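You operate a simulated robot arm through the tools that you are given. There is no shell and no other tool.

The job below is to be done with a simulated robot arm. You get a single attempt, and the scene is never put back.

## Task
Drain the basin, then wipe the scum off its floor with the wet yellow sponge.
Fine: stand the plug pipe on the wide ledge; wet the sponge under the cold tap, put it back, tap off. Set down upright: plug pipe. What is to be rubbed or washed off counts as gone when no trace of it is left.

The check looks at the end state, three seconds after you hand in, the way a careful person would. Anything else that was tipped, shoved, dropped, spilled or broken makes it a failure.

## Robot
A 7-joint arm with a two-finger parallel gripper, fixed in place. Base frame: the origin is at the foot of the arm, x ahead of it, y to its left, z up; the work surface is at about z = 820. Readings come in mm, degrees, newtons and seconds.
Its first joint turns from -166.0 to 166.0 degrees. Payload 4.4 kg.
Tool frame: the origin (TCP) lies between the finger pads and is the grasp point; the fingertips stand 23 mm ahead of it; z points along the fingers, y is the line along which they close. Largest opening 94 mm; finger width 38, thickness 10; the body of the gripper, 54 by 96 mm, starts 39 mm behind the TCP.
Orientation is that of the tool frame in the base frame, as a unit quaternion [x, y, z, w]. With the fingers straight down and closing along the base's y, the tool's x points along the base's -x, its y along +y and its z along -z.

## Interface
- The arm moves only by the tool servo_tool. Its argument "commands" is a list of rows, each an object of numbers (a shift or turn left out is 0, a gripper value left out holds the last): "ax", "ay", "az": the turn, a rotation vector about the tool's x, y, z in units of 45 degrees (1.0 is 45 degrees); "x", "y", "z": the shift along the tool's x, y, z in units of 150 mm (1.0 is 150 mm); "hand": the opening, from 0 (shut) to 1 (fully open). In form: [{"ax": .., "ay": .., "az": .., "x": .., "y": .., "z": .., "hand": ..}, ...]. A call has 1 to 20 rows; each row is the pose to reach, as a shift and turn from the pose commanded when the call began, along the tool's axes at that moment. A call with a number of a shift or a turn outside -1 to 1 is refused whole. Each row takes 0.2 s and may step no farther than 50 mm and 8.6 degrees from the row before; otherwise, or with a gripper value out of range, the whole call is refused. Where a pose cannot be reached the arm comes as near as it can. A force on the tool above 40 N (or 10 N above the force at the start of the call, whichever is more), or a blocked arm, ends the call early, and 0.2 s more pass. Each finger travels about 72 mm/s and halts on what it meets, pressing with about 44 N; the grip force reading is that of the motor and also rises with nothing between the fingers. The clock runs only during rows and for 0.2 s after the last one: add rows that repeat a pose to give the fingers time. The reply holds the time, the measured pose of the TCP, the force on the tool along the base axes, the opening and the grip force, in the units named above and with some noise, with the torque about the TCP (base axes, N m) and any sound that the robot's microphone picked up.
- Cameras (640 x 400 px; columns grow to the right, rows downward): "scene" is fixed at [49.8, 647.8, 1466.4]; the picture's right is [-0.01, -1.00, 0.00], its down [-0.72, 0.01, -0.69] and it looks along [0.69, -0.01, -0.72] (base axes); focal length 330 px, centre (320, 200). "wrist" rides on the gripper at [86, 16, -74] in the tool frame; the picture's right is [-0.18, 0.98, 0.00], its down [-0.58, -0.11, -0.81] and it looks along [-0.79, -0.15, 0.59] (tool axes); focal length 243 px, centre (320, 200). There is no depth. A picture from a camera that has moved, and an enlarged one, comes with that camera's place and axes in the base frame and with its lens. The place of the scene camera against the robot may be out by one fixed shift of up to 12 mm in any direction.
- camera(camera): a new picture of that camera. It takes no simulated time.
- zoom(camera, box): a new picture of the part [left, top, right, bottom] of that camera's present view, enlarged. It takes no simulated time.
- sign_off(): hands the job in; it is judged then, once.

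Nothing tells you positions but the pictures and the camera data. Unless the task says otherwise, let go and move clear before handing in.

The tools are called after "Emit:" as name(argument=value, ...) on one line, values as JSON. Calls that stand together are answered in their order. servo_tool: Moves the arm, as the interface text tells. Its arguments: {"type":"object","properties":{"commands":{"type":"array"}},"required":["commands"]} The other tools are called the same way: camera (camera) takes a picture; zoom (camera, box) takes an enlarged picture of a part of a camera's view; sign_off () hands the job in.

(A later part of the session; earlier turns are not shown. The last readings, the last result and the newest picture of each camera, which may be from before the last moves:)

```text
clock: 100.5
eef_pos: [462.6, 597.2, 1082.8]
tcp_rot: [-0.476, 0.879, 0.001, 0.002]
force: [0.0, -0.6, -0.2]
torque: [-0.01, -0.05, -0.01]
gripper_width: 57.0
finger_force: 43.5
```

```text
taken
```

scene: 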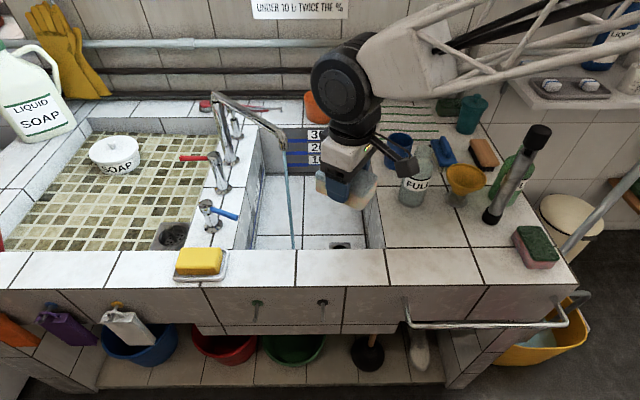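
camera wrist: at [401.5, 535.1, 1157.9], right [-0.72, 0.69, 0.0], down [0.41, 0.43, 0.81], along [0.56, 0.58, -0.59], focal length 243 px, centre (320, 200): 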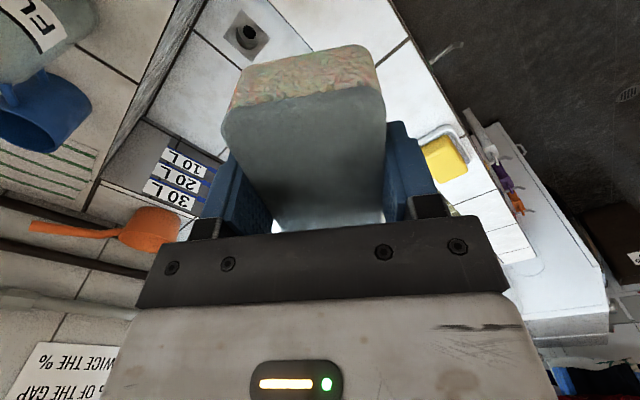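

Emit:
servo_tool(commands=[{"x": 0.1, "y": -0.03, "az": 0.18}, {"x": 0.2, "y": -0.06, "az": 0.36}, {"x": 0.3, "y": -0.1, "az": 0.54}, {"x": 0.4, "y": -0.12, "az": 0.72}, {"x": 0.464, "y": -0.143, "az": 0.9}, {"x": 0.464, "y": -0.143, "az": 1.0}])

Emit:
camera(camera="wrist")

Emit:
zoom(camera="wrist", box=[340, 0, 580, 150])

```text
clock: 101.9
eef_pos: [444.7, 527.3, 1083.1]
tcp_rot: [-0.104, 0.995, 0.001, 0.003]
force: [-0.3, 0.2, -0.5]
torque: [-0.02, 0.0, 0.01]
gripper_width: 56.5
finger_force: 44.0
```

```text
taken
camera wrist: at [355.2, 525.5, 1158.1], right [-0.02, 1.0, 0.0], down [0.59, 0.01, 0.81], along [0.81, 0.02, -0.59], focal length 243 px, centre (320, 200)
```

wrist: 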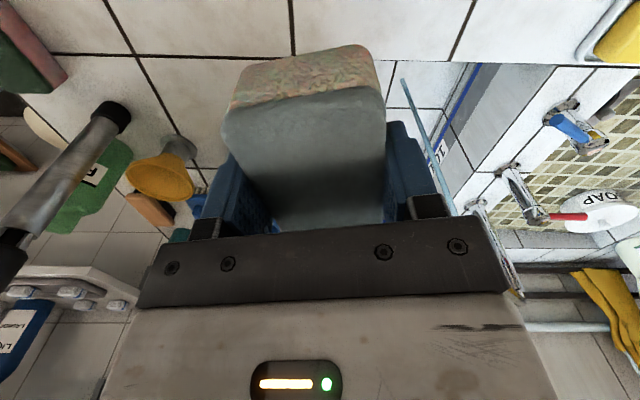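

```text
2.67 times, centred on (460, 75) of wrist
camera zoom: at [355.2, 525.5, 1158.1], right [-0.02, 1.0, 0.0], down [0.59, 0.01, 0.81], along [0.81, 0.02, -0.59], focal length 647 px, centre (-53, 533)
```

zoom: 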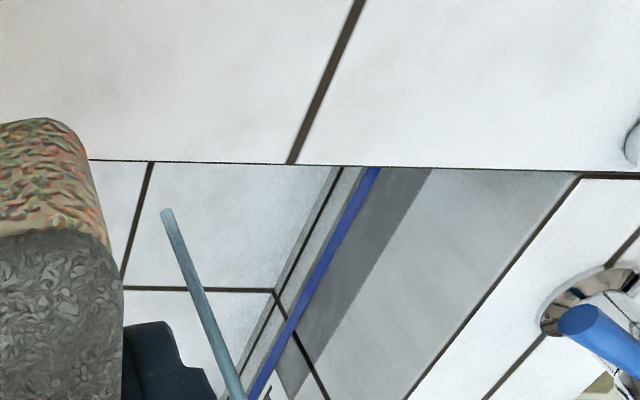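

Emit:
servo_tool(commands=[{"x": -0.26, "y": -0.055}, {"x": -0.52, "y": -0.11}, {"x": -0.78, "y": -0.167}])

Emit:
camera(camera="wrist")

Emit:
zoom(camera="wrist", box=[360, 0, 560, 120])

```text
clock: 102.7
eef_pos: [563.1, 526.4, 1082.9]
tcp_rot: [-0.105, 0.995, 0.002, 0.002]
force: [0.3, -0.4, -0.2]
torque: [-0.02, 0.02, -0.03]
gripper_width: 56.5
finger_force: 43.8
```

```text
taken
camera wrist: at [474.6, 524.6, 1158.5], right [-0.03, 1.0, 0.0], down [0.59, 0.01, 0.81], along [0.81, 0.02, -0.59], focal length 243 px, centre (320, 200)
```

wrist: 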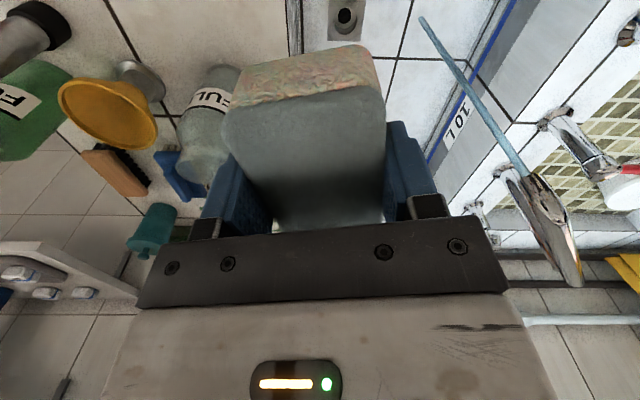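

```text
3.20 times, centred on (460, 60) of wrist
camera zoom: at [474.6, 524.6, 1158.5], right [-0.03, 1.0, 0.0], down [0.59, 0.01, 0.81], along [0.81, 0.02, -0.59], focal length 776 px, centre (-128, 648)
```

zoom: 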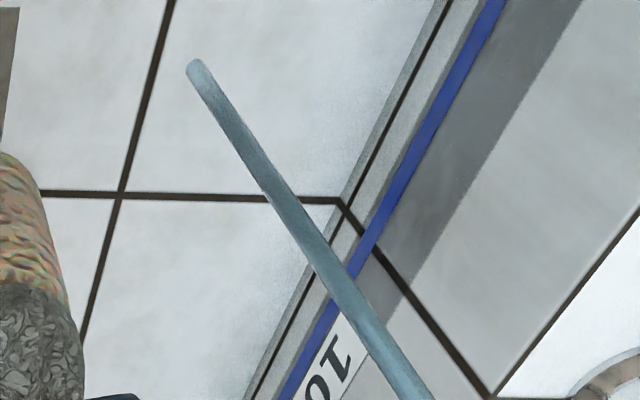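

Emit:
servo_tool(commands=[{"ay": 0.17, "z": -0.1}, {"ay": 0.34, "z": -0.2}, {"ay": 0.5, "z": -0.3}])

Emit:
camera(camera="wrist")

Emit:
zoom(camera="wrist", box=[380, 0, 580, 140])

```text
clock: 103.5
eef_pos: [562.1, 527.1, 1128.5]
tcp_rot: [-0.103, 0.976, -0.019, -0.193]
force: [-0.3, 1.0, -0.4]
torque: [-0.02, -0.03, 0.01]
gripper_width: 56.7
finger_force: 44.4
```

```text
taken
camera wrist: at [508.6, 531.7, 1231.2], right [-0.04, 1.0, -0.07], down [0.85, 0.07, 0.52], along [0.53, -0.04, -0.85], focal length 243 px, centre (320, 200)
```

wrist: 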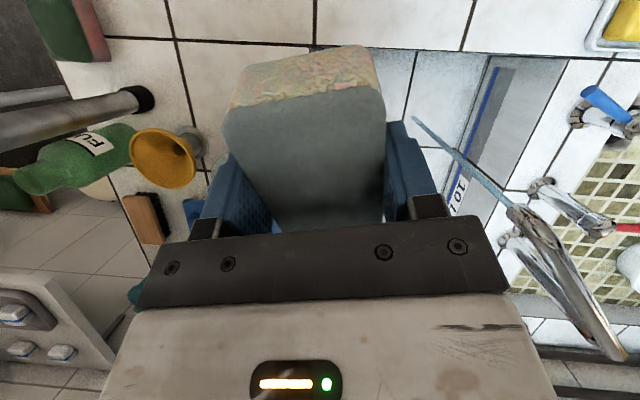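

```text
2.86 times, centred on (480, 70) of wrist
camera zoom: at [508.6, 531.7, 1231.2], right [-0.04, 1.0, -0.07], down [0.85, 0.07, 0.52], along [0.53, -0.04, -0.85], focal length 693 px, centre (-137, 571)
```

zoom: 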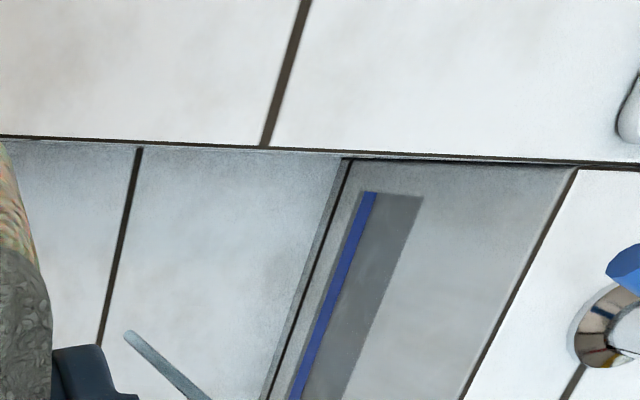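

Emit:
zoom(camera="wrist", box=[385, 45, 485, 135])

Emit:
zoom(camera="scene", box=[255, 220, 325, 252])

```text
4.44 times, centred on (435, 90) of wrist
camera zoom: at [508.6, 531.7, 1231.2], right [-0.04, 1.0, -0.07], down [0.85, 0.07, 0.52], along [0.53, -0.04, -0.85], focal length 1078 px, centre (-191, 689)
```

zoom: 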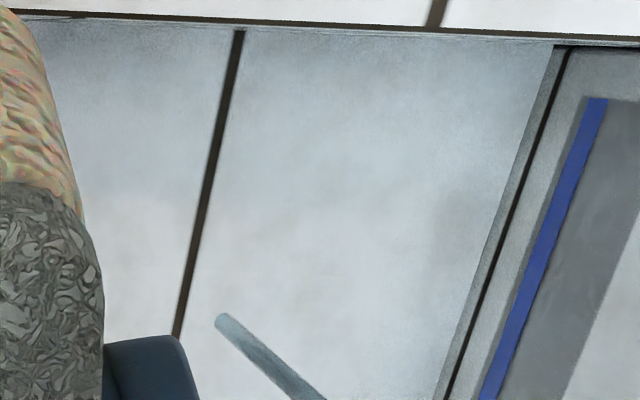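

```text
9.14 times, centred on (290, 236) of scene
camera zoom: at [49.8, 647.8, 1466.4], right [-0.01, -1.0, 0.0], down [-0.72, 0.01, -0.69], along [0.69, -0.01, -0.72], focal length 3014 px, centre (594, -129)
```

zoom: 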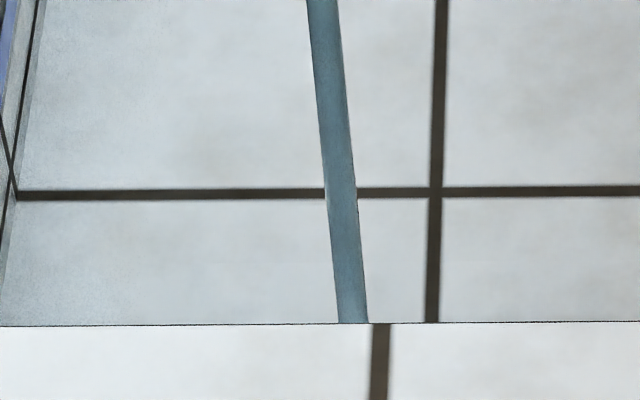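

The floor looks clean now in both views. To be certain no faint trace is left, I'll give the whole spot one more rub: upright tool, yaw back and go down again beside the spout.

Emit:
servo_tool(commands=[{"ay": -0.17}, {"ay": -0.34}, {"ay": -0.5}])

Emit:
servo_tool(commands=[{"az": -0.18, "y": 0.1}, {"az": -0.36, "y": 0.25}, {"az": -0.54, "y": 0.4}, {"az": -0.72, "y": 0.55}, {"az": -0.9, "y": 0.7}, {"az": -1.0, "y": 0.75}])

```text
clock: 104.3
eef_pos: [563.7, 527.5, 1127.4]
tcp_rot: [-0.105, 0.994, 0.001, 0.004]
force: [0.5, 0.3, -0.4]
torque: [0.01, 0.0, 0.0]
gripper_width: 56.8
finger_force: 43.5
```

```text
clock: 105.7
eef_pos: [538.9, 637.6, 1127.8]
tcp_rot: [-0.478, 0.878, 0.002, 0.001]
force: [-0.2, 0.6, 0.3]
torque: [-0.01, 0.0, -0.02]
gripper_width: 56.7
finger_force: 43.9
```

Emit:
servo_tool(commands=[{"x": -0.08, "y": -0.2, "z": 0.15}, {"x": -0.166, "y": -0.417, "z": 0.35}, {"x": -0.166, "y": -0.417, "z": 0.65}, {"x": -0.166, "y": -0.417, "z": 0.95}])

Emit:
servo_tool(commands=[{"z": 0.3}, {"z": 0.6}, {"z": 0.9}, {"z": 1.0}])

Emit:
servo_tool(commands=[{"z": 0.3}, {"z": 0.6}, {"z": 0.9}, {"z": 1.0}])

Emit:
camera(camera="wrist")

Emit:
camera(camera="scene")

```text
clock: 106.7
eef_pos: [606.6, 624.9, 985.3]
tcp_rot: [-0.477, 0.879, 0.0, 0.004]
force: [0.7, -0.4, 0.3]
torque: [-0.01, -0.02, 0.04]
gripper_width: 56.9
finger_force: 44.3
```

```text
clock: 107.7
eef_pos: [605.8, 625.2, 835.0]
tcp_rot: [-0.477, 0.879, 0.002, 0.002]
force: [-0.1, 0.5, -0.1]
torque: [-0.02, 0.03, -0.02]
gripper_width: 56.6
finger_force: 43.9
```

```text
clock: 108.7
eef_pos: [606.8, 625.1, 686.6]
tcp_rot: [-0.477, 0.879, 0.001, 0.002]
force: [-0.3, 0.4, 0.4]
torque: [-0.01, 0.0, 0.01]
gripper_width: 56.8
finger_force: 43.6
```

```text
taken
camera wrist: at [545.9, 561.9, 761.1], right [-0.72, 0.69, 0.0], down [0.41, 0.43, 0.81], along [0.56, 0.59, -0.59], focal length 243 px, centre (320, 200)
```

wrist: 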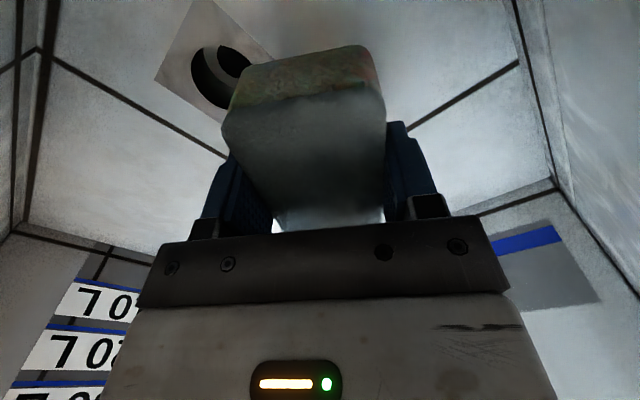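

```text
taken
```

scene: 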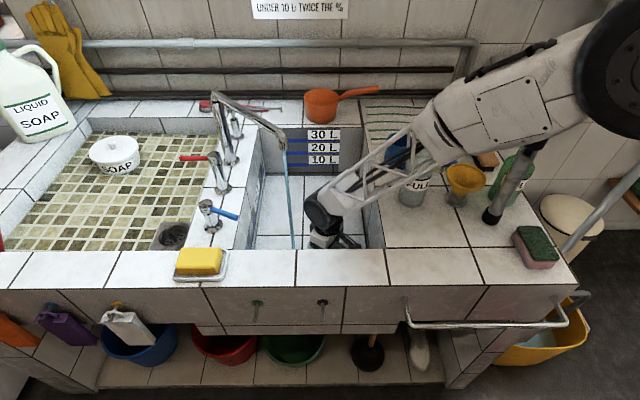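

Emit:
servo_tool(commands=[{"x": -0.25, "y": 0.07, "z": 0.1}, {"x": -0.5, "y": 0.14, "z": 0.2}, {"x": -0.739, "y": 0.207, "z": 0.24}, {"x": -0.739, "y": 0.207, "z": 0.3}, {"x": -0.739, "y": 0.207, "z": 0.33}])

Emit:
servo_tool(commands=[{"z": 0.007}, {"z": 0.013}, {"z": 0.02}, {"z": 0.027}])

```text
clock: 109.9
eef_pos: [640.9, 735.1, 637.4]
tcp_rot: [-0.477, 0.879, 0.001, 0.001]
force: [-0.2, 0.0, -0.5]
torque: [0.05, -0.01, 0.01]
gripper_width: 56.9
finger_force: 43.5
```

```text
clock: 110.9
eef_pos: [640.4, 735.9, 633.6]
tcp_rot: [-0.477, 0.879, 0.001, 0.002]
force: [-6.5, -5.2, 10.3]
torque: [-0.33, 0.33, 0.0]
gripper_width: 56.7
finger_force: 44.0
```

Emit:
servo_tool(commands=[{"y": 0.08}, {"y": 0.16}, {"y": 0.24}, {"y": 0.32}, {"y": 0.24}, {"y": 0.16}, {"y": 0.08}, {"y": 0.0}, {"y": -0.08}, {"y": -0.16}, {"y": -0.24}, {"y": -0.32}, {"y": -0.4}, {"y": -0.45}, {"y": -0.36, "x": -0.04}, {"y": -0.27, "x": -0.08}, {"y": -0.18, "x": -0.08}, {"y": -0.09, "x": -0.08}, {"y": 0.0, "x": -0.08}, {"y": 0.09, "x": -0.08}])

Emit:
servo_tool(commands=[{"y": 0.08}, {"y": 0.16}, {"y": 0.2, "x": 0.08}, {"y": 0.2, "x": 0.16}, {"y": 0.12, "x": 0.16}, {"y": 0.04, "x": 0.16}, {"y": -0.04, "x": 0.16}, {"y": -0.12, "x": 0.16}, {"y": -0.2, "x": 0.16}, {"y": -0.28, "x": 0.16}, {"y": -0.36, "x": 0.16}, {"y": -0.44, "x": 0.16}, {"y": -0.52, "x": 0.16}, {"y": -0.42, "x": 0.1}, {"y": -0.32, "x": 0.06}, {"y": -0.22, "x": 0.06}, {"y": -0.12, "x": 0.06}, {"y": -0.02, "x": 0.06}, {"y": 0.08, "x": 0.06}, {"y": 0.16, "x": 0.06}])

Emit:
camera(camera="wrist")

```text
clock: 112.2
eef_pos: [613.0, 755.0, 633.1]
tcp_rot: [-0.477, 0.879, 0.001, 0.003]
force: [0.5, -0.3, 0.9]
torque: [-0.02, 0.03, 0.01]
gripper_width: 56.4
finger_force: 44.2
stopped in row 6: the force on the tool passed its limit at 61 N (the readings are from after the stop); the commanded pose is now the measured one
```

```text
clock: 112.9
eef_pos: [593.4, 768.2, 635.8]
tcp_rot: [-0.478, 0.878, 0.003, 0.007]
force: [11.4, -0.3, -0.1]
torque: [-0.01, 0.87, 0.84]
gripper_width: 57.0
finger_force: 43.7
stopped in row 3: the force on the tool passed its limit at 81 N (the readings are from after the stop); the commanded pose is now the measured one
```

```text
taken
camera wrist: at [532.9, 703.6, 709.6], right [-0.72, 0.69, 0.0], down [0.4, 0.42, 0.81], along [0.56, 0.59, -0.58], focal length 243 px, centre (320, 200)
```

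wrist: 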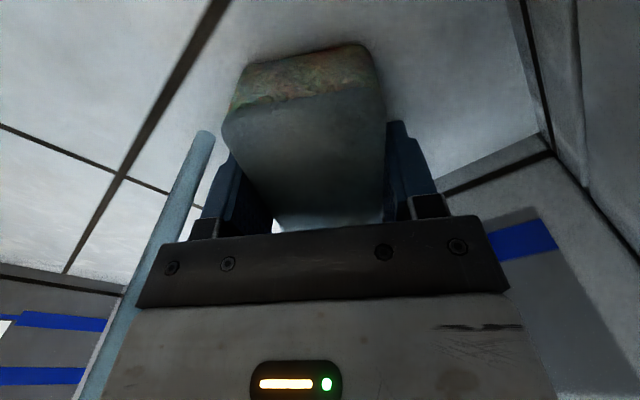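

The wrist camera housing touched the front wall, so I'll back off at once and rub only the safe part.

Emit:
servo_tool(commands=[{"y": -0.05, "z": -0.01}, {"y": -0.12, "z": -0.02}, {"y": -0.2, "z": -0.02}, {"y": -0.28, "z": -0.02}])

Emit:
camera(camera="wrist")

```text
clock: 113.9
eef_pos: [628.4, 745.3, 638.1]
tcp_rot: [-0.478, 0.878, 0.002, 0.006]
force: [-0.1, 1.0, -0.5]
torque: [0.0, 0.01, 0.0]
gripper_width: 56.5
finger_force: 43.8
```

```text
taken
camera wrist: at [567.2, 681.1, 712.4], right [-0.72, 0.69, 0.0], down [0.4, 0.42, 0.81], along [0.56, 0.59, -0.58], focal length 243 px, centre (320, 200)
```

wrist: 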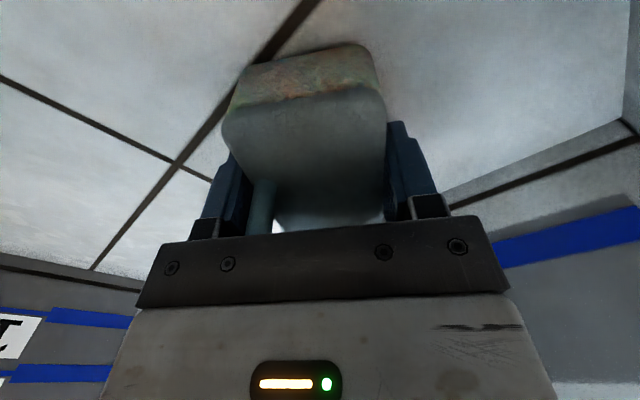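

Emit:
servo_tool(commands=[{"z": 0.015}, {"z": 0.025}])

Emit:
servo_tool(commands=[{"y": 0.05}, {"y": 0.1}, {"y": 0.05, "x": 0.05}, {"y": 0.0, "x": 0.1}, {"y": -0.08, "x": 0.1}, {"y": -0.16, "x": 0.1}, {"y": -0.24, "x": 0.1}, {"y": -0.32, "x": 0.1}, {"y": -0.4, "x": 0.1}, {"y": -0.48, "x": 0.1}, {"y": -0.54, "x": 0.05}, {"y": -0.48, "x": -0.02}, {"y": -0.4, "x": -0.05}, {"y": -0.32, "x": -0.05}, {"y": -0.24, "x": -0.05}, {"y": -0.16, "x": -0.05}, {"y": -0.08, "x": -0.05}, {"y": 0.0, "x": -0.05}, {"y": 0.08, "x": -0.05}])

Emit:
camera(camera="wrist")

```text
clock: 114.5
eef_pos: [629.3, 745.0, 635.3]
tcp_rot: [-0.477, 0.879, 0.003, 0.006]
force: [0.3, 0.7, -0.5]
torque: [0.02, 0.01, -0.01]
gripper_width: 56.8
finger_force: 43.7
```

```text
clock: 118.5
eef_pos: [622.5, 756.5, 634.6]
tcp_rot: [-0.477, 0.879, 0.002, 0.005]
force: [-0.5, 0.1, -0.8]
torque: [0.02, -0.01, -0.04]
gripper_width: 57.0
finger_force: 44.3
```

```text
taken
camera wrist: at [561.3, 693.6, 708.7], right [-0.72, 0.69, 0.0], down [0.4, 0.42, 0.81], along [0.56, 0.59, -0.58], focal length 243 px, centre (320, 200)
```

wrist: 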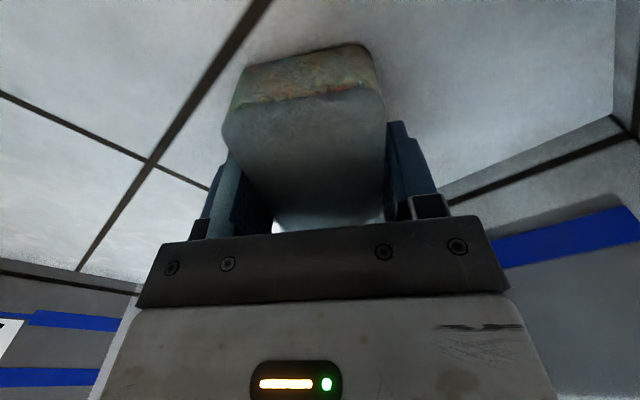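

Emit:
servo_tool(commands=[{"z": 0.007}, {"z": 0.013}])

Emit:
servo_tool(commands=[{"z": 0.007}])

```text
clock: 119.1
eef_pos: [622.5, 758.2, 632.6]
tcp_rot: [-0.477, 0.879, 0.003, 0.006]
force: [-6.3, -4.2, 17.9]
torque: [-0.87, 0.47, -0.22]
gripper_width: 57.1
finger_force: 44.2
```

```text
clock: 119.5
eef_pos: [623.7, 758.1, 632.5]
tcp_rot: [-0.478, 0.879, 0.003, 0.008]
force: [-8.6, -4.6, 31.7]
torque: [-0.9, 0.82, -0.04]
gripper_width: 56.6
finger_force: 44.2
```

Emit:
servo_tool(commands=[{"z": -0.009}])

Emit:
servo_tool(commands=[{"y": -0.06}, {"y": -0.12}, {"y": -0.18}, {"y": -0.24}, {"y": -0.3}, {"y": -0.36}, {"y": -0.42}, {"y": -0.48}, {"y": -0.54}, {"y": -0.54, "x": 0.06}, {"y": -0.46, "x": 0.1}, {"y": -0.38, "x": 0.1}, {"y": -0.3, "x": 0.1}, {"y": -0.22, "x": 0.1}, {"y": -0.14, "x": 0.1}, {"y": -0.06, "x": 0.1}, {"y": 0.0, "x": 0.1}, {"y": 0.0, "x": 0.05}])

Emit:
camera(camera="wrist")

```text
clock: 119.9
eef_pos: [623.3, 758.0, 633.1]
tcp_rot: [-0.477, 0.879, 0.003, 0.007]
force: [4.9, 10.2, 18.6]
torque: [-0.02, 0.1, -0.07]
gripper_width: 56.6
finger_force: 44.3
```

```text
clock: 120.3
eef_pos: [628.4, 755.0, 632.4]
tcp_rot: [-0.479, 0.878, 0.003, 0.007]
force: [-0.5, -0.6, 1.6]
torque: [0.01, 0.06, 0.03]
gripper_width: 56.7
finger_force: 43.7
stopped in row 2: the force on the tool passed its limit at 46 N (the readings are from after the stop); the commanded pose is now the measured one
```

```text
taken
camera wrist: at [567.5, 689.7, 707.8], right [-0.73, 0.69, 0.0], down [0.4, 0.42, 0.81], along [0.56, 0.59, -0.58], focal length 243 px, centre (320, 200)
```

wrist: 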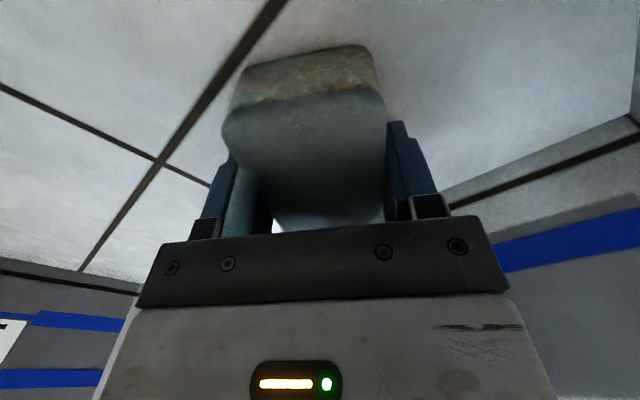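

Emit:
servo_tool(commands=[{"y": -0.06}, {"y": -0.12}, {"y": -0.18}, {"y": -0.24}, {"y": -0.3}, {"y": -0.36}, {"y": -0.42}, {"y": -0.48}, {"y": -0.5, "x": 0.06}, {"y": -0.42, "x": 0.1}, {"y": -0.34, "x": 0.1}, {"y": -0.26, "x": 0.1}, {"y": -0.18, "x": 0.1}, {"y": -0.1, "x": 0.1}, {"y": -0.02, "x": 0.1}, {"y": 0.04, "x": 0.1}, {"y": 0.04, "x": 0.02}])

Emit:
camera(camera="wrist")

```text
clock: 123.9
eef_pos: [622.3, 754.4, 633.1]
tcp_rot: [-0.478, 0.878, 0.003, 0.005]
force: [-2.7, -1.1, 3.1]
torque: [-0.03, 0.06, 0.04]
gripper_width: 56.8
finger_force: 44.0
```

```text
taken
camera wrist: at [560.7, 690.2, 707.7], right [-0.73, 0.69, 0.0], down [0.4, 0.42, 0.81], along [0.56, 0.59, -0.58], focal length 243 px, centre (320, 200)
```

wrist: 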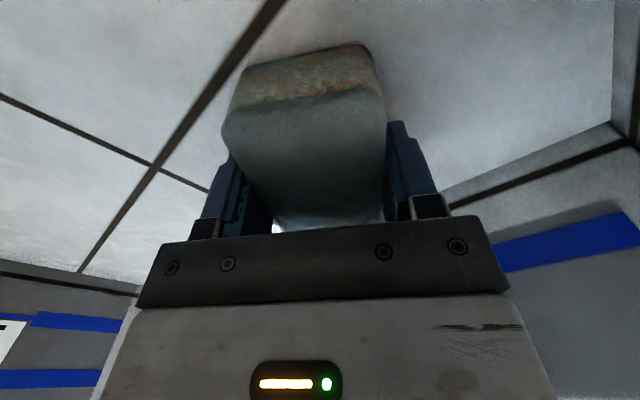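

Two more full passes done. Lifting the sponge and drawing it back from under the spout, then up out of the basin.

Emit:
servo_tool(commands=[{"z": -0.1}, {"z": -0.17}, {"x": 0.26, "y": -0.124, "z": -0.2}, {"x": 0.52, "y": -0.248, "z": -0.25}, {"x": 0.784, "y": -0.372, "z": -0.3}, {"x": 0.784, "y": -0.372, "z": -0.6}, {"x": 0.784, "y": -0.372, "z": -0.9}])

Emit:
servo_tool(commands=[{"z": -0.3}, {"z": -0.6}, {"z": -0.9}, {"z": -1.0}])

Emit:
servo_tool(commands=[{"z": -0.3, "y": 0.1}, {"z": -0.6, "y": 0.2}, {"z": -0.9, "y": 0.3}, {"z": -1.0, "y": 0.3}])

Emit:
camera(camera="scene")

```text
clock: 125.5
eef_pos: [604.1, 621.9, 765.5]
tcp_rot: [-0.478, 0.879, 0.003, 0.004]
force: [-0.7, -0.4, -0.8]
torque: [0.01, 0.01, -0.01]
gripper_width: 56.7
finger_force: 44.1
```

```text
clock: 126.5
eef_pos: [601.9, 622.6, 916.2]
tcp_rot: [-0.478, 0.878, 0.001, 0.006]
force: [0.4, 0.2, -0.3]
torque: [0.01, 0.01, 0.01]
gripper_width: 56.9
finger_force: 44.0
```

```text
clock: 127.5
eef_pos: [564.3, 645.9, 1066.3]
tcp_rot: [-0.478, 0.878, 0.003, 0.006]
force: [0.4, 0.6, -0.3]
torque: [0.0, -0.03, 0.0]
gripper_width: 56.7
finger_force: 44.2
```

```text
taken
```

scene: 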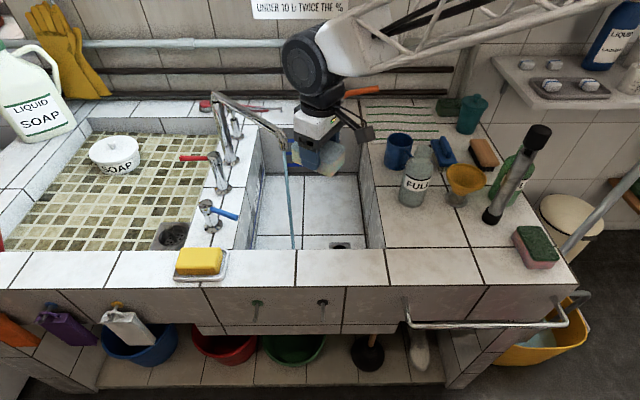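

Emit:
servo_tool(commands=[{"x": 0.1, "y": -0.05, "z": -0.05, "az": 0.18}, {"x": 0.23, "y": -0.12, "z": -0.1, "az": 0.36}, {"x": 0.36, "y": -0.19, "z": -0.2, "az": 0.54}, {"x": 0.5, "y": -0.26, "z": -0.3, "az": 0.72}, {"x": 0.6, "y": -0.32, "z": -0.4, "az": 0.9}, {"x": 0.626, "y": -0.333, "z": -0.4, "az": 1.0}])

Emit:
servo_tool(commands=[{"ay": 0.17}, {"ay": 0.34}, {"ay": 0.5}])

Emit:
camera(camera="wrist")

Emit:
zoom(camera="wrist", box=[385, 45, 485, 135])

Emit:
zoom(camera="scene", box=[240, 170, 380, 255])

```text
clock: 128.9
eef_pos: [553.9, 538.3, 1125.5]
tcp_rot: [-0.104, 0.995, 0.005, 0.003]
force: [-0.6, 1.1, -0.1]
torque: [0.02, -0.02, 0.02]
gripper_width: 56.6
finger_force: 43.3
```

```text
clock: 129.7
eef_pos: [553.1, 538.8, 1126.6]
tcp_rot: [-0.104, 0.976, -0.015, -0.191]
force: [0.3, -0.7, 0.4]
torque: [0.01, -0.04, 0.0]
gripper_width: 56.7
finger_force: 44.0
```

```text
taken
camera wrist: at [499.8, 543.6, 1229.0], right [-0.04, 1.0, -0.06], down [0.85, 0.07, 0.53], along [0.53, -0.03, -0.85], focal length 243 px, centre (320, 200)
```

wrist: 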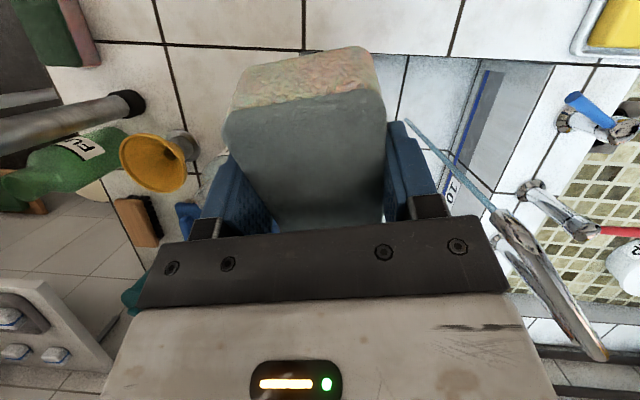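

```text
4.44 times, centred on (435, 90) of wrist
camera zoom: at [499.8, 543.6, 1229.0], right [-0.04, 1.0, -0.06], down [0.85, 0.07, 0.53], along [0.53, -0.03, -0.85], focal length 1078 px, centre (-191, 689)
```

zoom: 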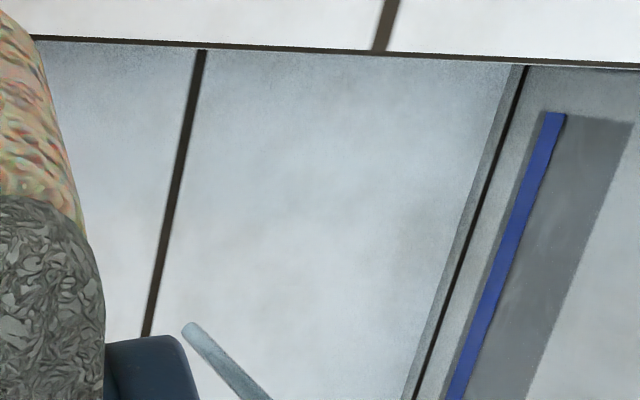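

```text
4.57 times, centred on (310, 212) of scene
camera zoom: at [49.8, 647.8, 1466.4], right [-0.01, -1.0, 0.0], down [-0.72, 0.01, -0.69], along [0.69, -0.01, -0.72], focal length 1507 px, centre (366, 143)
```

zoom: 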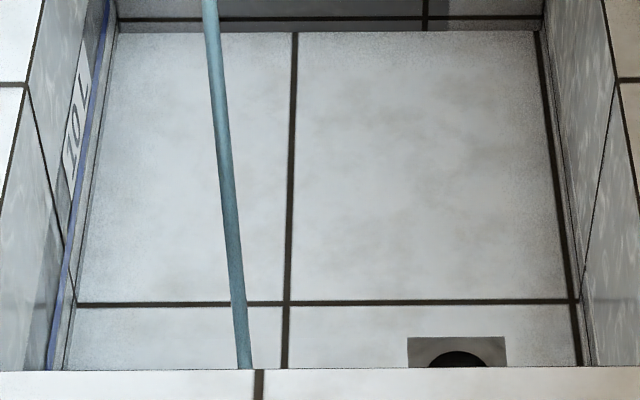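

The floor is clean. Now I'll carry the sponge back to its place on the ledge.

Emit:
servo_tool(commands=[{"ay": -0.17}, {"ay": -0.34}, {"ay": -0.5}])

Emit:
servo_tool(commands=[{"x": 0.2, "y": -0.2, "z": 0.1, "az": 0.1}, {"x": 0.4, "y": -0.45, "z": 0.3, "az": 0.2}, {"x": 0.5, "y": -0.7, "z": 0.5, "az": 0.267}, {"x": 0.55, "y": -0.9, "z": 0.7, "az": 0.267}])

Emit:
camera(camera="wrist")

```text
clock: 130.5
eef_pos: [554.4, 539.7, 1125.0]
tcp_rot: [-0.105, 0.994, 0.005, 0.005]
force: [0.0, 0.5, -0.2]
torque: [-0.03, 0.0, 0.0]
gripper_width: 56.8
finger_force: 44.2
```

```text
refused: row 2 steps farther than a row can; nothing moved
```

```text
taken
camera wrist: at [466.2, 536.5, 1199.7], right [-0.03, 1.0, 0.01], down [0.58, 0.01, 0.81], along [0.81, 0.03, -0.58], focal length 243 px, centre (320, 200)
```

wrist: 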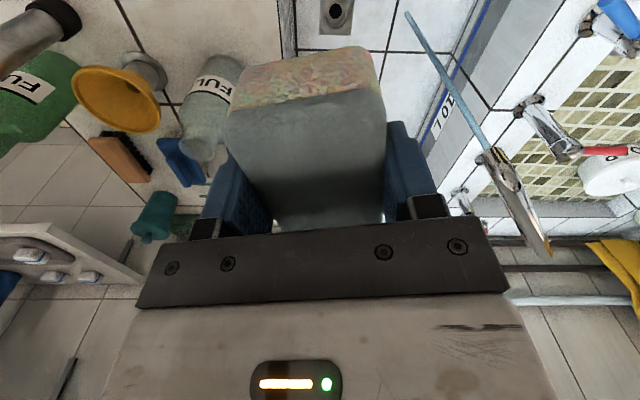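

Emit:
servo_tool(commands=[{"x": 0.125, "y": -0.157, "z": 0.14, "az": 0.06}, {"x": 0.25, "y": -0.315, "z": 0.28, "az": 0.12}, {"x": 0.374, "y": -0.472, "z": 0.42, "az": 0.18}, {"x": 0.5, "y": -0.63, "z": 0.56, "az": 0.24}, {"x": 0.623, "y": -0.787, "z": 0.7, "az": 0.267}])

Emit:
servo_tool(commands=[{"y": -0.25}, {"y": -0.5}, {"y": -0.75}, {"y": -0.9, "z": 0.1}])

Emit:
camera(camera="wrist")

Emit:
camera(camera="scene")

```text
clock: 131.7
eef_pos: [490.9, 405.4, 1018.2]
tcp_rot: [-0.001, 1.0, 0.005, 0.004]
force: [0.9, -0.8, 0.2]
torque: [0.0, 0.02, 0.02]
gripper_width: 57.0
finger_force: 44.0
```

```text
clock: 132.7
eef_pos: [490.0, 269.7, 1004.3]
tcp_rot: [-0.001, 1.0, 0.005, 0.004]
force: [-0.2, 0.8, -0.1]
torque: [-0.01, -0.01, -0.02]
gripper_width: 56.4
finger_force: 44.0
```

```text
taken
camera wrist: at [402.3, 285.3, 1077.6], right [0.18, 0.98, 0.01], down [0.58, -0.12, 0.81], along [0.8, -0.14, -0.59], focal length 243 px, centre (320, 200)
```

wrist: 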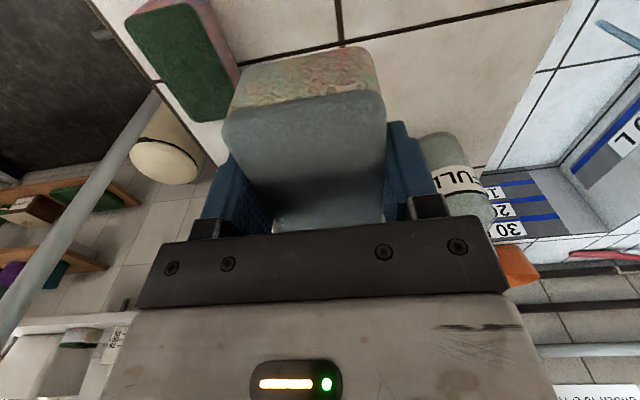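

```text
taken
```

scene: 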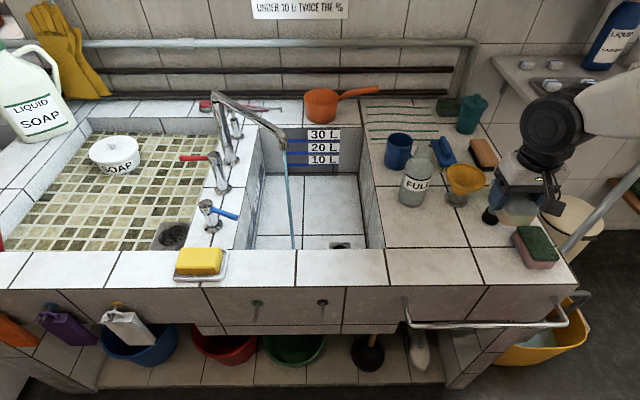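

Emit:
servo_tool(commands=[{"x": 0.018, "y": -0.017, "z": 0.25}, {"x": 0.018, "y": -0.017, "z": 0.5}, {"x": 0.018, "y": -0.017, "z": 0.75}, {"x": 0.018, "y": -0.017, "z": 0.92}])

Emit:
zoom(camera="scene", box=[430, 150, 590, 290])

Emit:
servo_tool(commands=[{"z": 0.03}, {"z": 0.05}])

```text
clock: 133.7
eef_pos: [488.3, 268.7, 864.6]
tcp_rot: [-0.001, 1.0, 0.006, 0.004]
force: [0.1, 0.4, 0.5]
torque: [-0.02, 0.0, 0.0]
gripper_width: 56.6
finger_force: 43.7
```

```text
2.86 times, centred on (510, 220) of scene
camera zoom: at [49.8, 647.8, 1466.4], right [-0.01, -1.0, 0.0], down [-0.72, 0.01, -0.69], along [0.69, -0.01, -0.72], focal length 942 px, centre (-223, 143)
```

zoom: 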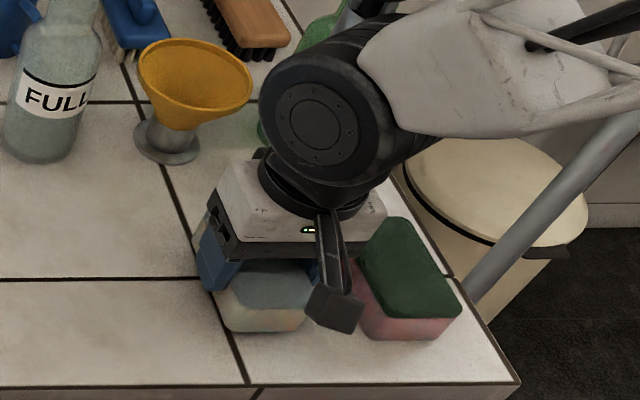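

```text
clock: 134.3
eef_pos: [488.3, 268.8, 857.0]
tcp_rot: [-0.001, 1.0, 0.005, 0.005]
force: [0.4, -0.1, -0.8]
torque: [-0.02, -0.02, -0.02]
gripper_width: 56.7
finger_force: 44.0
```

Emit:
servo_tool(commands=[{"z": 0.01}, {"z": 0.02}])

Emit:
servo_tool(commands=[{"z": 0.007}])

```text
clock: 134.9
eef_pos: [488.9, 269.5, 854.8]
tcp_rot: [-0.001, 1.0, 0.005, 0.005]
force: [-0.6, -1.9, 4.0]
torque: [-0.19, -0.18, -0.07]
gripper_width: 56.7
finger_force: 43.7
```

```text
clock: 135.3
eef_pos: [487.7, 268.6, 853.0]
tcp_rot: [-0.001, 1.0, 0.005, 0.005]
force: [-7.2, -1.9, 26.3]
torque: [-0.77, -0.37, -0.2]
gripper_width: 56.6
finger_force: 43.8
```

Touching the ledge at its old place. I'll ease up, release gently and rise.

Emit:
servo_tool(commands=[{"z": -0.008}, {"z": -0.008, "hand": 0.65}, {"z": -0.008, "hand": 0.72}, {"z": -0.008, "hand": 0.85}, {"z": -0.008, "hand": 1.0}, {"z": -0.008, "hand": 1.0}])

Emit:
servo_tool(commands=[{"z": -0.1}, {"z": -0.25}, {"z": -0.5}, {"z": -0.75}, {"z": -1.0}])

Emit:
camera(camera="wrist")

Emit:
camera(camera="scene")

```text
clock: 136.7
eef_pos: [487.9, 268.8, 853.2]
tcp_rot: [-0.001, 1.0, 0.005, 0.003]
force: [-0.1, -0.1, 0.2]
torque: [0.01, -0.01, -0.01]
gripper_width: 93.8
finger_force: 0.0
```

```text
clock: 137.9
eef_pos: [487.2, 266.9, 1003.8]
tcp_rot: [-0.001, 1.0, 0.005, 0.004]
force: [0.4, 0.4, 0.3]
torque: [-0.02, -0.02, 0.01]
gripper_width: 93.9
finger_force: 0.0
```

```text
taken
camera wrist: at [399.5, 282.8, 1078.8], right [0.18, 0.98, 0.01], down [0.58, -0.12, 0.81], along [0.8, -0.14, -0.59], focal length 243 px, centre (320, 200)
```

wrist: 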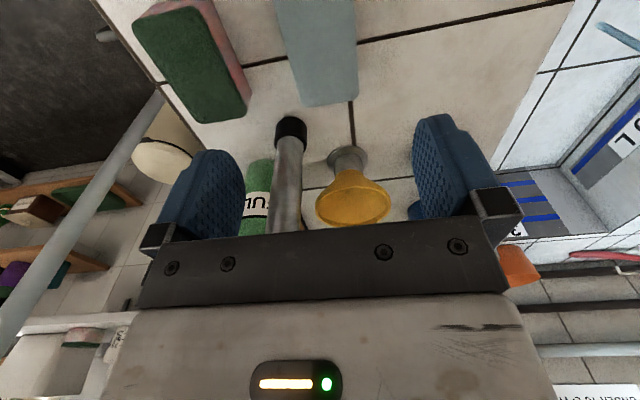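

```text
taken
```

scene: 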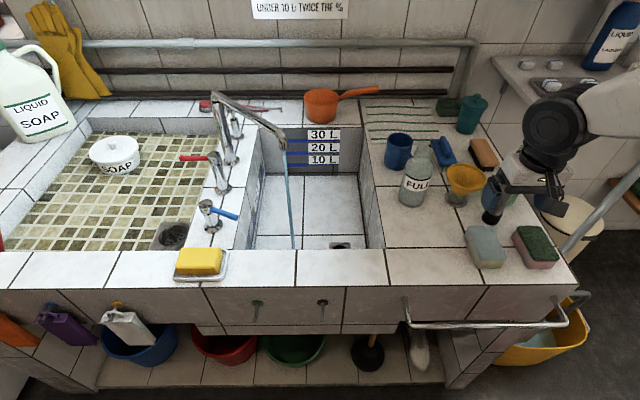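

The sponge is back in place. Next is the tap: I'll return towards the blue lever, checking the basin floor with the free camera on the way.

Emit:
servo_tool(commands=[{"x": 0.05, "y": 0.2, "z": -0.15}, {"x": 0.12, "y": 0.45, "z": -0.3}, {"x": 0.2, "y": 0.7, "z": -0.4}, {"x": 0.267, "y": 0.933, "z": -0.4}])

Emit:
servo_tool(commands=[{"x": -0.1, "y": 0.25, "z": -0.05}, {"x": -0.25, "y": 0.45, "z": -0.1}, {"x": -0.4, "y": 0.65, "z": -0.2}, {"x": -0.5, "y": 0.85, "z": -0.3}, {"x": -0.5, "y": 0.9, "z": -0.4, "ay": 0.15}, {"x": -0.5, "y": 0.9, "z": -0.4, "ay": 0.32}, {"x": -0.5, "y": 0.9, "z": -0.4, "ay": 0.5}])

Emit:
camera(camera="wrist")

```text
clock: 138.9
eef_pos: [445.3, 406.0, 1064.2]
tcp_rot: [-0.002, 1.0, 0.005, 0.004]
force: [0.0, -0.6, 1.0]
torque: [0.0, -0.01, 0.01]
gripper_width: 94.0
finger_force: 0.0
```

```text
clock: 140.5
eef_pos: [519.8, 542.1, 1126.9]
tcp_rot: [-0.002, 0.981, 0.004, -0.193]
force: [0.5, -1.0, 0.3]
torque: [-0.03, -0.01, 0.01]
gripper_width: 94.1
finger_force: 0.0
```

```text
taken
camera wrist: at [467.6, 557.0, 1229.7], right [0.17, 0.98, -0.06], down [0.84, -0.11, 0.53], along [0.51, -0.14, -0.85], focal length 243 px, centre (320, 200)
```

wrist: 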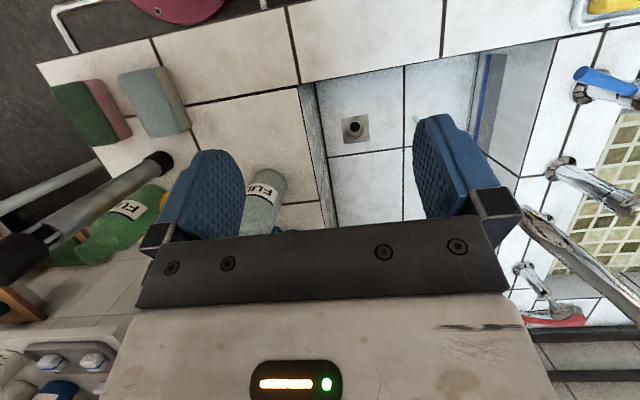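

Emit:
zoom(camera="wrist", box=[300, 30, 500, 160])

Emit:
zoom(camera="wrist", box=[540, 40, 640, 220])

```text
3.08 times, centred on (400, 95) of wrist
camera zoom: at [467.6, 557.0, 1229.7], right [0.17, 0.98, -0.06], down [0.84, -0.11, 0.53], along [0.51, -0.14, -0.85], focal length 746 px, centre (74, 523)
```

zoom: 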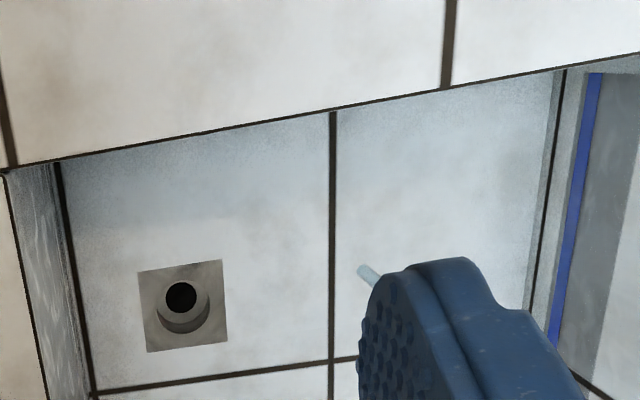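

```text
2.22 times, centred on (590, 130) of wrist
camera zoom: at [467.6, 557.0, 1229.7], right [0.17, 0.98, -0.06], down [0.84, -0.11, 0.53], along [0.51, -0.14, -0.85], focal length 539 px, centre (-280, 356)
```

zoom: 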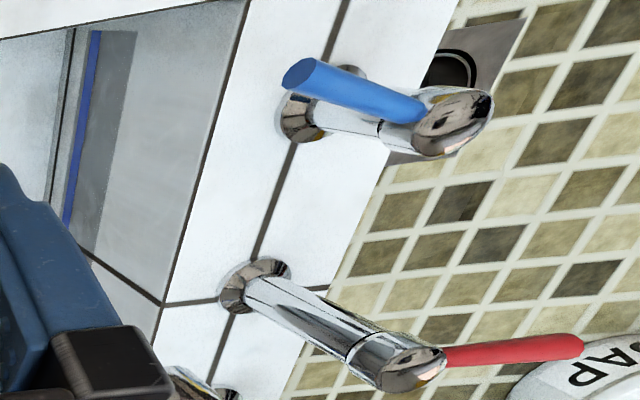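

The whole floor is clean. The lever now points from (569, 908) to its tip at about (540, 833). I'll set up the tilted approach again to push it back.

Emit:
servo_tool(commands=[{"ay": -0.17}, {"ay": -0.34}, {"ay": -0.5}])

Emit:
servo_tool(commands=[{"az": -0.18, "x": 0.1, "y": 0.15}, {"az": -0.36, "x": 0.2, "y": 0.3}, {"az": -0.54, "x": 0.3, "y": 0.45}, {"az": -0.72, "x": 0.4, "y": 0.6}, {"az": -0.9, "x": 0.5, "y": 0.7}, {"az": -1.0, "x": 0.55, "y": 0.75}])

Emit:
servo_tool(commands=[{"az": -0.17, "hand": 0.75}, {"az": -0.333, "hand": 0.75}])

Emit:
servo_tool(commands=[{"ay": -0.17}, {"ay": -0.34}, {"ay": -0.51}, {"ay": -0.68}, {"ay": -0.85}, {"ay": -1.0}])

Emit:
camera(camera="wrist")

Emit:
camera(camera="scene")

```text
clock: 141.3
eef_pos: [519.8, 540.6, 1126.0]
tcp_rot: [-0.001, 1.0, 0.005, 0.004]
force: [0.8, 0.4, 0.7]
torque: [-0.03, -0.01, -0.02]
gripper_width: 94.0
finger_force: 0.0
```

```text
clock: 142.7
eef_pos: [437.1, 654.2, 1126.0]
tcp_rot: [-0.384, 0.923, 0.003, 0.005]
force: [0.1, 0.1, -0.1]
torque: [-0.01, 0.01, 0.0]
gripper_width: 94.0
finger_force: 0.1
```

```text
clock: 143.3
eef_pos: [438.6, 653.1, 1126.2]
tcp_rot: [-0.501, 0.865, 0.003, 0.006]
force: [0.1, -0.3, -0.3]
torque: [0.01, -0.03, -0.02]
gripper_width: 70.4
finger_force: 0.3
```

```text
clock: 144.7
eef_pos: [436.3, 653.6, 1127.4]
tcp_rot: [-0.462, 0.797, 0.194, 0.337]
force: [0.5, 0.8, 0.5]
torque: [0.01, 0.02, 0.01]
gripper_width: 70.5
finger_force: 0.0
```

```text
taken
camera wrist: at [366.5, 563.5, 1118.5], right [-0.79, 0.6, 0.13], down [0.01, -0.2, 0.98], along [0.62, 0.77, 0.16], focal length 243 px, centre (320, 200)
```

wrist: 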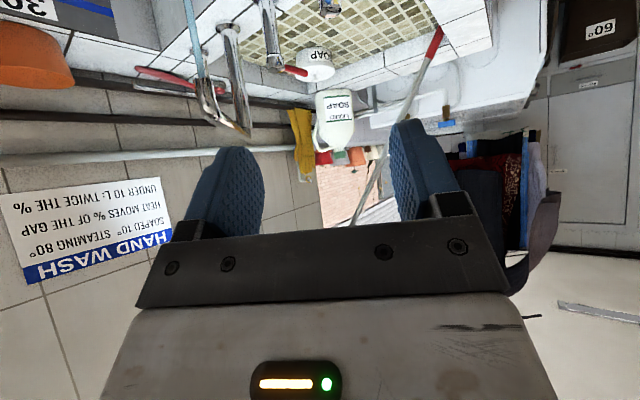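

```text
taken
```

scene: 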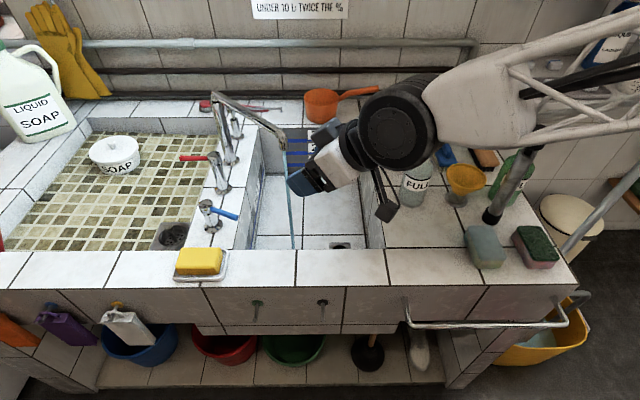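

Emit:
servo_tool(commands=[{"x": 0.01, "z": 0.27}, {"x": 0.025, "z": 0.54}, {"x": 0.04, "z": 0.79}])

Emit:
servo_tool(commands=[{"x": 0.01, "z": 0.27}, {"x": 0.025, "z": 0.54}, {"x": 0.04, "z": 0.79}])

Emit:
camera(camera="wrist")

Emit:
zoom(camera="scene", box=[160, 150, 300, 280])

```text
clock: 145.5
eef_pos: [479.0, 723.2, 1042.0]
tcp_rot: [-0.461, 0.797, 0.194, 0.337]
force: [0.4, -0.2, 0.1]
torque: [-0.01, -0.02, 0.03]
gripper_width: 70.5
finger_force: 0.0
```

```text
clock: 146.3
eef_pos: [518.6, 794.2, 955.9]
tcp_rot: [-0.462, 0.797, 0.195, 0.337]
force: [0.8, 0.4, 0.9]
torque: [-0.03, 0.01, -0.01]
gripper_width: 70.4
finger_force: 0.1
```

```text
taken
camera wrist: at [447.5, 704.1, 945.7], right [-0.79, 0.6, 0.13], down [0.01, -0.2, 0.98], along [0.62, 0.77, 0.16], focal length 243 px, centre (320, 200)
```

wrist: 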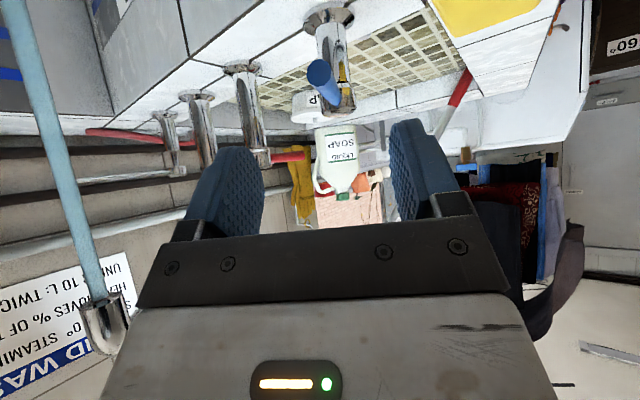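

```text
3.08 times, centred on (230, 215) of scene
camera zoom: at [49.8, 647.8, 1466.4], right [-0.01, -1.0, 0.0], down [-0.72, 0.01, -0.69], along [0.69, -0.01, -0.72], focal length 1014 px, centre (597, 154)
```

zoom: 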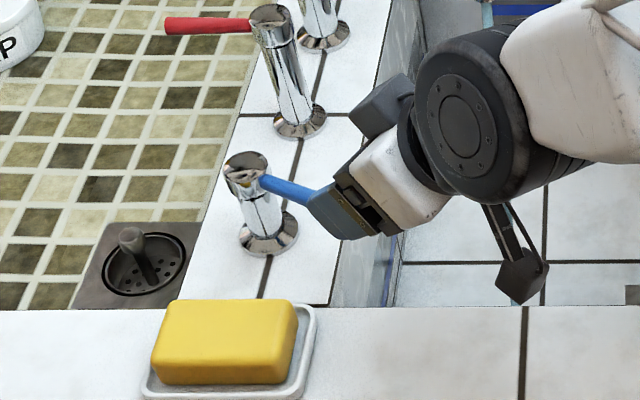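

Emit:
servo_tool(commands=[{"x": 0.015, "z": 0.15}, {"x": 0.03, "z": 0.3}, {"x": 0.04, "z": 0.45}, {"x": 0.04, "z": 0.587}])

Emit:
camera(camera="wrist")

Emit:
zoom(camera="scene", box=[160, 150, 300, 280])

```text
clock: 147.3
eef_pos: [547.9, 844.7, 889.3]
tcp_rot: [-0.461, 0.797, 0.194, 0.337]
force: [-0.7, -1.1, 0.1]
torque: [-0.03, 0.0, -0.01]
gripper_width: 70.6
finger_force: 0.1
```

```text
taken
camera wrist: at [477.1, 754.1, 879.8], right [-0.79, 0.6, 0.13], down [0.01, -0.2, 0.98], along [0.62, 0.77, 0.16], focal length 243 px, centre (320, 200)
```

wrist: 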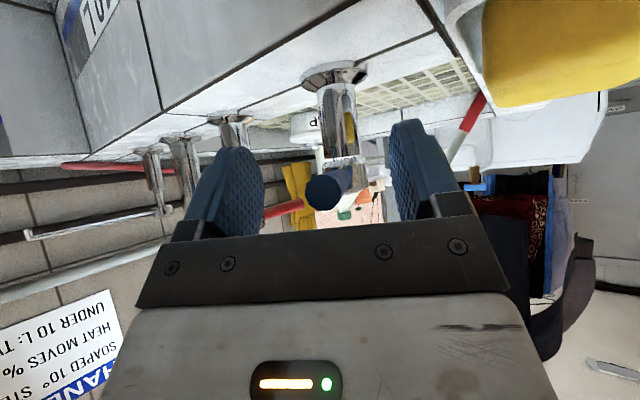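

```text
3.08 times, centred on (230, 215) of scene
camera zoom: at [49.8, 647.8, 1466.4], right [-0.01, -1.0, 0.0], down [-0.72, 0.01, -0.69], along [0.69, -0.01, -0.72], focal length 1014 px, centre (597, 154)
```

zoom: 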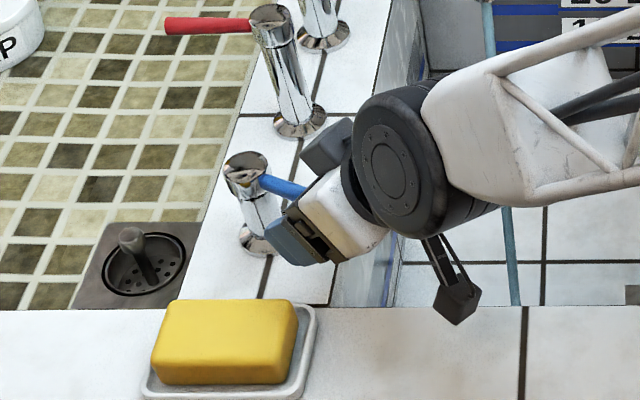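

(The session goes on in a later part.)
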